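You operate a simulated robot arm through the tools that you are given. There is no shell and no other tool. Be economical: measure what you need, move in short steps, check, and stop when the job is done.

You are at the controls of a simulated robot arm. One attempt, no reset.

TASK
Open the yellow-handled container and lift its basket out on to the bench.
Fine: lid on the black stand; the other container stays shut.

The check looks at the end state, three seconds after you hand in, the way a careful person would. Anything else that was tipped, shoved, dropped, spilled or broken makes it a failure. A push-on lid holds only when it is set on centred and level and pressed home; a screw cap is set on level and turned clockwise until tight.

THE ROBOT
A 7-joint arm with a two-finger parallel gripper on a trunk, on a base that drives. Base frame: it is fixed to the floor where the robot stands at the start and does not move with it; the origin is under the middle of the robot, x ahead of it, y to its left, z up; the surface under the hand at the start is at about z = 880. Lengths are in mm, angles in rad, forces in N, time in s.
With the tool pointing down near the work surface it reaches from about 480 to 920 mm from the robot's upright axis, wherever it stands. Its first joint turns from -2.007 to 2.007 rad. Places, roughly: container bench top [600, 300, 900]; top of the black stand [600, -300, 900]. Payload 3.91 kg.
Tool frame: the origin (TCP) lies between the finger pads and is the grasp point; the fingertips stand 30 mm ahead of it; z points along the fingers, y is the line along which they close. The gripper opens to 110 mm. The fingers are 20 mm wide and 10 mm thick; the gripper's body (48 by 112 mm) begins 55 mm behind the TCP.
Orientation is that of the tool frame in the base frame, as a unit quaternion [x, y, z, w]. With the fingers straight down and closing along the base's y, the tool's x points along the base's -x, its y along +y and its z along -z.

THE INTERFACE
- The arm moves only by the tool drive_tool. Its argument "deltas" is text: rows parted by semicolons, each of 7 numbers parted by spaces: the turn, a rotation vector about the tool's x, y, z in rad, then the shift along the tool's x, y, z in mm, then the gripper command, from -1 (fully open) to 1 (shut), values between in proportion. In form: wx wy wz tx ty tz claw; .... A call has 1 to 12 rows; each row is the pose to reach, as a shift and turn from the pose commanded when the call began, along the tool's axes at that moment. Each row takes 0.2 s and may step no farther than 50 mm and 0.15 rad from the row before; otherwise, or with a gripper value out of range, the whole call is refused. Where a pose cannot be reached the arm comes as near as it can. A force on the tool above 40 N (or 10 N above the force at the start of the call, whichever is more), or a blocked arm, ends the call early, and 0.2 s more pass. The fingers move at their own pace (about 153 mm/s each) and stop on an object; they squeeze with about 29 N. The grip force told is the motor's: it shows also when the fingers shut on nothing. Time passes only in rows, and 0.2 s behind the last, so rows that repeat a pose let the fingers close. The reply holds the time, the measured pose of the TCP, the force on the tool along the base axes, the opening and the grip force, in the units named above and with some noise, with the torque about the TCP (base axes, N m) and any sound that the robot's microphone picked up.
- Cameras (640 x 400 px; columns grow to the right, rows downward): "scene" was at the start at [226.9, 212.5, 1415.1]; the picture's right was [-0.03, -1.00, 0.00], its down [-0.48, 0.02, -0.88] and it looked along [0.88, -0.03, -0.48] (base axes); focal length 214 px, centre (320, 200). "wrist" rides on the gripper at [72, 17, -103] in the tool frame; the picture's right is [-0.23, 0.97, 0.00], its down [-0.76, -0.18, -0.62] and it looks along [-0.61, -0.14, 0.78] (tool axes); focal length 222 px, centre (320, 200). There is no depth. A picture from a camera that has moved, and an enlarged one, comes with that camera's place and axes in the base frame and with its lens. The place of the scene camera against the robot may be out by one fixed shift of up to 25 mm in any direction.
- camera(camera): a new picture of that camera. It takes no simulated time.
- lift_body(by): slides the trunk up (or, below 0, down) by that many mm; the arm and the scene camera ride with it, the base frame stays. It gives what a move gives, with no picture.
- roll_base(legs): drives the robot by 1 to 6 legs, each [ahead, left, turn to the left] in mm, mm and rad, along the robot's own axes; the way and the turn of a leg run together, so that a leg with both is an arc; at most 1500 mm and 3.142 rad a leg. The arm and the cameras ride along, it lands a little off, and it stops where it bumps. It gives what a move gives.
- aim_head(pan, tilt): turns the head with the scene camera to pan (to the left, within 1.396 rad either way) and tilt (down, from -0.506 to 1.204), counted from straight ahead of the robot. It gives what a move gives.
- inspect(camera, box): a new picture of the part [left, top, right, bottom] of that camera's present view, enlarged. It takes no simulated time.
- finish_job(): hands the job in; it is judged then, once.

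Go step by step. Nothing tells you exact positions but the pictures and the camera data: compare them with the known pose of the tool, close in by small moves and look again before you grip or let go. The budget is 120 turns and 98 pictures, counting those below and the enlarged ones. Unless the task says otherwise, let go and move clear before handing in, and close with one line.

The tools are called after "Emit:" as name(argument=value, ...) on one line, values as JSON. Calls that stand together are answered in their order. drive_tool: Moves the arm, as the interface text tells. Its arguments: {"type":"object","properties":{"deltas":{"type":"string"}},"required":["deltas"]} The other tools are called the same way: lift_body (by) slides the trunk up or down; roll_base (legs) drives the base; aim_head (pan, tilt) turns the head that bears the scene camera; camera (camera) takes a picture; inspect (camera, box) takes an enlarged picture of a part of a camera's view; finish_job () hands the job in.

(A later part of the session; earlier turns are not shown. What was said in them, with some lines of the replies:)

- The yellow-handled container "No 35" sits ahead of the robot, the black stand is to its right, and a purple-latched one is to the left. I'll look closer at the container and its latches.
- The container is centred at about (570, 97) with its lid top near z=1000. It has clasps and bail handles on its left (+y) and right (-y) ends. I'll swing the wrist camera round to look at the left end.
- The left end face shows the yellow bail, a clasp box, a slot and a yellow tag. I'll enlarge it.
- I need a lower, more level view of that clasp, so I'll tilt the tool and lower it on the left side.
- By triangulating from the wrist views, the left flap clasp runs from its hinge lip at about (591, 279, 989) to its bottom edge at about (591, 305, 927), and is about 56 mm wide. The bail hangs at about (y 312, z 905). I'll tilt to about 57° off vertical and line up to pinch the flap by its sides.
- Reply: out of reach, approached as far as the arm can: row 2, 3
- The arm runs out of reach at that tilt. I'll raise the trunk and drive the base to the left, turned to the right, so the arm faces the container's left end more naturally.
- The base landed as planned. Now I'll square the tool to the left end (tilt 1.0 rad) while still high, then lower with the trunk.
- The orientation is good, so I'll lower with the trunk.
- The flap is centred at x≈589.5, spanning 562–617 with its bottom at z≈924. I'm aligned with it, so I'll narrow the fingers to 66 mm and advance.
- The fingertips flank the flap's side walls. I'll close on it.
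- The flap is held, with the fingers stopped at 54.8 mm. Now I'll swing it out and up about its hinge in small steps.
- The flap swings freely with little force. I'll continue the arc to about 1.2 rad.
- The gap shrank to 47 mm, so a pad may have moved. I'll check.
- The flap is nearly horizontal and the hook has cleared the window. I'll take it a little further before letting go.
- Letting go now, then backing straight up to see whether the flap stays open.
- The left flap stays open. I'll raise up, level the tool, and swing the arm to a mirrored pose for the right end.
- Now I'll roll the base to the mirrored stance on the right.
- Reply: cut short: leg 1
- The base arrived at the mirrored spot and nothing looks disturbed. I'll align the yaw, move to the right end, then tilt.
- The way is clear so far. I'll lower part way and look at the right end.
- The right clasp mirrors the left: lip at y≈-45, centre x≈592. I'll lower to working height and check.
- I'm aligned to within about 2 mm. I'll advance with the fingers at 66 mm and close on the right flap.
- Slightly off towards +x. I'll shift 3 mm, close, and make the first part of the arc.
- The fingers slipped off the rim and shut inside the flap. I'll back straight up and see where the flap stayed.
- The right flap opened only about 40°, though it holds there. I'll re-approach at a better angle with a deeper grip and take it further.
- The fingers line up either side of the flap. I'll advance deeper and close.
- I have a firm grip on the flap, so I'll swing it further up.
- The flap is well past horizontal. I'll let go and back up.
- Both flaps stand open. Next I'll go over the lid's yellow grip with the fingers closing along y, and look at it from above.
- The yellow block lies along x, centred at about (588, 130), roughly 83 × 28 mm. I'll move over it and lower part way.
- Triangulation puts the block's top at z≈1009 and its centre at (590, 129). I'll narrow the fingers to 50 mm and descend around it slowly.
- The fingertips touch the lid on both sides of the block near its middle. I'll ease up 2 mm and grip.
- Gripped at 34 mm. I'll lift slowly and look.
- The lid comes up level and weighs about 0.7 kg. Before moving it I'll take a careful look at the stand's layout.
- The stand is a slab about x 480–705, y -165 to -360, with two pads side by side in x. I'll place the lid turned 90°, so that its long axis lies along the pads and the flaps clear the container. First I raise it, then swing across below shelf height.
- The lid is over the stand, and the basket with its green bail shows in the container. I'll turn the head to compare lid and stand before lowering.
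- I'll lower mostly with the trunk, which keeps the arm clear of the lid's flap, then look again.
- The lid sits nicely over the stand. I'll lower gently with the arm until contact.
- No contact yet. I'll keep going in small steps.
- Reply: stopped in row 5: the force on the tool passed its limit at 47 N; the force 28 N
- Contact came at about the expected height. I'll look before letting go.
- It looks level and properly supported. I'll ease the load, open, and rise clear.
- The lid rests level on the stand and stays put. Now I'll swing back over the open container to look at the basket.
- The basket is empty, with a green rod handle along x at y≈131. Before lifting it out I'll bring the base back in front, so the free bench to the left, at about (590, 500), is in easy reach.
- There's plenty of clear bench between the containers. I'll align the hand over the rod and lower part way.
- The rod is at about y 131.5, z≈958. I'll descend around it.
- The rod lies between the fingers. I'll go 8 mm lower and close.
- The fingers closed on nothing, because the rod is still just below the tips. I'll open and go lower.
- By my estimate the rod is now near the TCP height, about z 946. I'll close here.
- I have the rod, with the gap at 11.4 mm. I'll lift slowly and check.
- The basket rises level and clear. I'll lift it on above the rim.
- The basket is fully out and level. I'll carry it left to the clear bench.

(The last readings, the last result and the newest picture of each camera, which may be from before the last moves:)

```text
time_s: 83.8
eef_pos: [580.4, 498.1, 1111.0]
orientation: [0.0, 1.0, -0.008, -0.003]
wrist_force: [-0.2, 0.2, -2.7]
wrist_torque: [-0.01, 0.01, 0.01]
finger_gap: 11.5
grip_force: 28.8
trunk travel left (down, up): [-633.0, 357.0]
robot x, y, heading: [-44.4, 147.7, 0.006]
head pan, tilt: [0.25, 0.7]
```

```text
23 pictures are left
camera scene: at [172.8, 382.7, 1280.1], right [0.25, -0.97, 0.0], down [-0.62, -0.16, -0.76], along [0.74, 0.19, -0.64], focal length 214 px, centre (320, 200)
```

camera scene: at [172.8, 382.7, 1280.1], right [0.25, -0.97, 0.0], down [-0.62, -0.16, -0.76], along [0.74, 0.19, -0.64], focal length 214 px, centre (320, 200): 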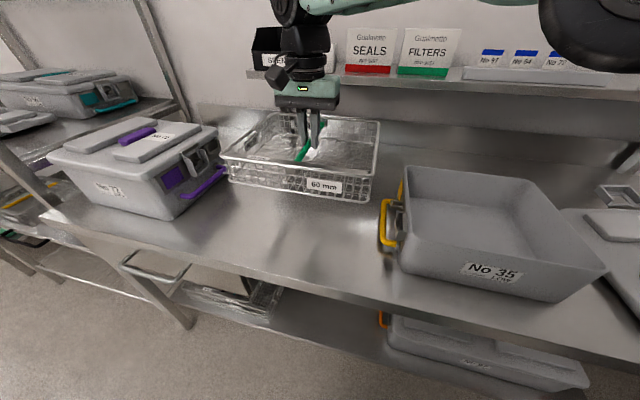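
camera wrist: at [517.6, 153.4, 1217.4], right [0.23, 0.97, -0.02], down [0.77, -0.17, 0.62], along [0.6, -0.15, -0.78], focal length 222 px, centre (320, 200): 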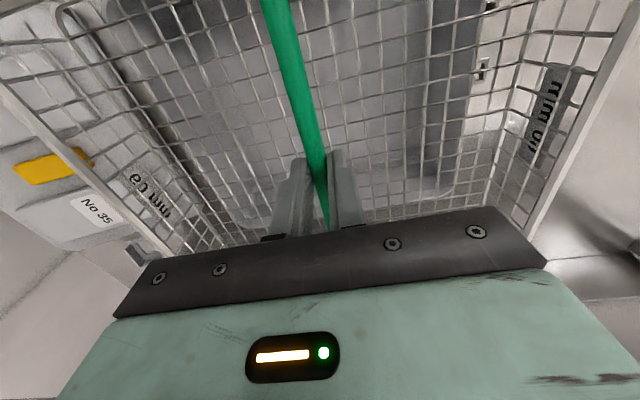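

The spot is clear. I'll shift 25 mm further left and lower towards the bench.

Emit:
drive_tool(deltas="0 0 0 0 10 12 1;0 0 0 0 25 35 1;0 0 0 0 25 60 1;0 0 0 0 25 85 1;0 0 0 0 25 110 1;0 0 0 0 25 130 1;0 0 0 0 25 142 1;0 0 0 0 25 150 1")

Emit:
camera(camera="scene")

```text
time_s: 85.6
eef_pos: [582.1, 521.9, 958.8]
orientation: [0.001, 1.0, -0.007, -0.003]
wrist_force: [0.2, -0.2, -3.5]
wrist_torque: [-0.02, -0.01, -0.02]
finger_gap: 11.1
grip_force: 29.5
trunk travel left (down, up): [-633.0, 357.0]
robot x, y, heading: [-42.1, 149.6, 0.001]
head pan, tilt: [0.25, 0.7]
```

```text
22 pictures are left
camera scene: at [172.8, 382.7, 1280.2], right [0.25, -0.97, 0.0], down [-0.62, -0.16, -0.76], along [0.74, 0.19, -0.64], focal length 214 px, centre (320, 200)
```

scene: 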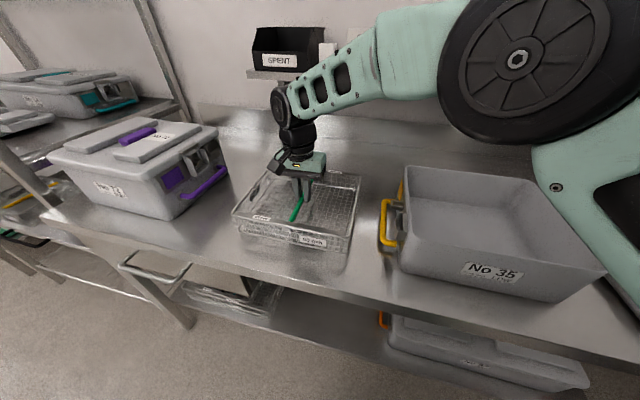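

Nearly down. I'll make the final gentle steps.

Emit:
drive_tool(deltas="0 0 0 0 0 3 1;0 0 0 0 0 6 1;0 0 0 0 0 9 1;0 0 0 0 0 9 1")

```text
time_s: 86.6
eef_pos: [579.7, 520.9, 949.4]
orientation: [0.0, 1.0, -0.007, -0.003]
wrist_force: [0.4, -0.2, -3.3]
wrist_torque: [-0.01, 0.0, 0.0]
finger_gap: 11.2
grip_force: 28.8
trunk travel left (down, up): [-633.0, 357.0]
robot x, y, heading: [-43.7, 143.1, 0.003]
head pan, tilt: [0.25, 0.7]
```

Emit:
drive_tool(deltas="0 0 0 0 0 3 1;0 0 0 0 0 6 1;0 0 0 0 0 6 1")

```text
time_s: 87.4
eef_pos: [580.0, 522.5, 945.5]
orientation: [0.001, 1.0, -0.006, -0.002]
wrist_force: [0.3, -2.8, 13.1]
wrist_torque: [-0.1, 0.38, -0.04]
finger_gap: 11.7
grip_force: 29.5
trunk travel left (down, up): [-633.0, 357.0]
robot x, y, heading: [-42.2, 145.8, 0.009]
head pan, tilt: [0.25, 0.7]
```

The basket is on the bench: the force turned positive at TCP z≈945. I'll ease up, open a little, and withdraw straight up.

Emit:
drive_tool(deltas="0 0 0 0 0 -1.5 1;0 0 0 0 0 -1.5 0.6;0 0 0 0 0 -1.5 0.3;0 0 0 0 0 -1.5 0.3;0 0 0 0 0 -20 0.3;0 0 0 0 0 -60 0.3;0 0 0 0 0 -105 0.3;0 0 0 0 0 -150 0.3;0 0 0 0 0 -180 0.3")

Emit:
camera(camera="scene")

Emit:
aim_head(pan=-0.4, tilt=0.7)

Emit:
camera(camera="scene")

```text
time_s: 89.4
eef_pos: [580.2, 522.7, 1127.0]
orientation: [0.001, 1.0, -0.008, -0.003]
wrist_force: [1.1, -0.2, -1.0]
wrist_torque: [0.02, 0.0, -0.03]
finger_gap: 38.6
grip_force: 0.0
trunk travel left (down, up): [-633.0, 357.0]
robot x, y, heading: [-46.4, 144.3, 0.007]
head pan, tilt: [0.25, 0.7]
```

```text
21 pictures are left
camera scene: at [172.8, 382.7, 1280.1], right [0.25, -0.97, 0.0], down [-0.62, -0.16, -0.76], along [0.74, 0.19, -0.64], focal length 214 px, centre (320, 200)
```

scene: 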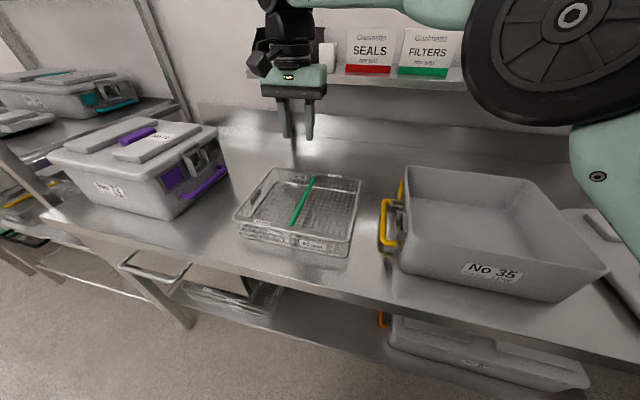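

```text
time_s: 90.5
eef_pos: [581.3, 522.7, 1125.1]
orientation: [0.001, 1.0, -0.008, -0.002]
wrist_force: [0.2, -0.1, -0.2]
wrist_torque: [-0.01, 0.0, -0.01]
finger_gap: 38.4
grip_force: 0.1
trunk travel left (down, up): [-633.0, 357.0]
robot x, y, heading: [-42.0, 144.3, -0.002]
head pan, tilt: [-0.4, 0.7]
```

```text
20 pictures are left
camera scene: at [168.8, 328.7, 1280.2], right [-0.39, -0.92, 0.0], down [-0.59, 0.25, -0.76], along [0.71, -0.29, -0.64], focal length 214 px, centre (320, 200)
```

scene: 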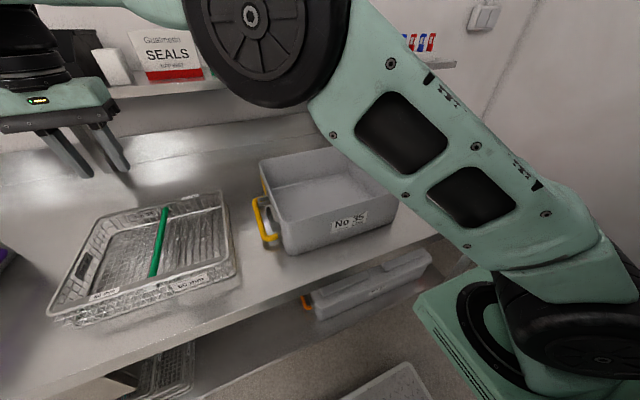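

The basket stands flat on the bench, the container is open and empty, the lid rests on the black stand, the other container is still shut, and the hand is clear. I'm handing in.

Emit:
finish_job()

```text
The job is handed in.
```

The yellow-handled container is open, its lid is on the black stand, and its basket is on the bench to the left; the other container stayed shut.
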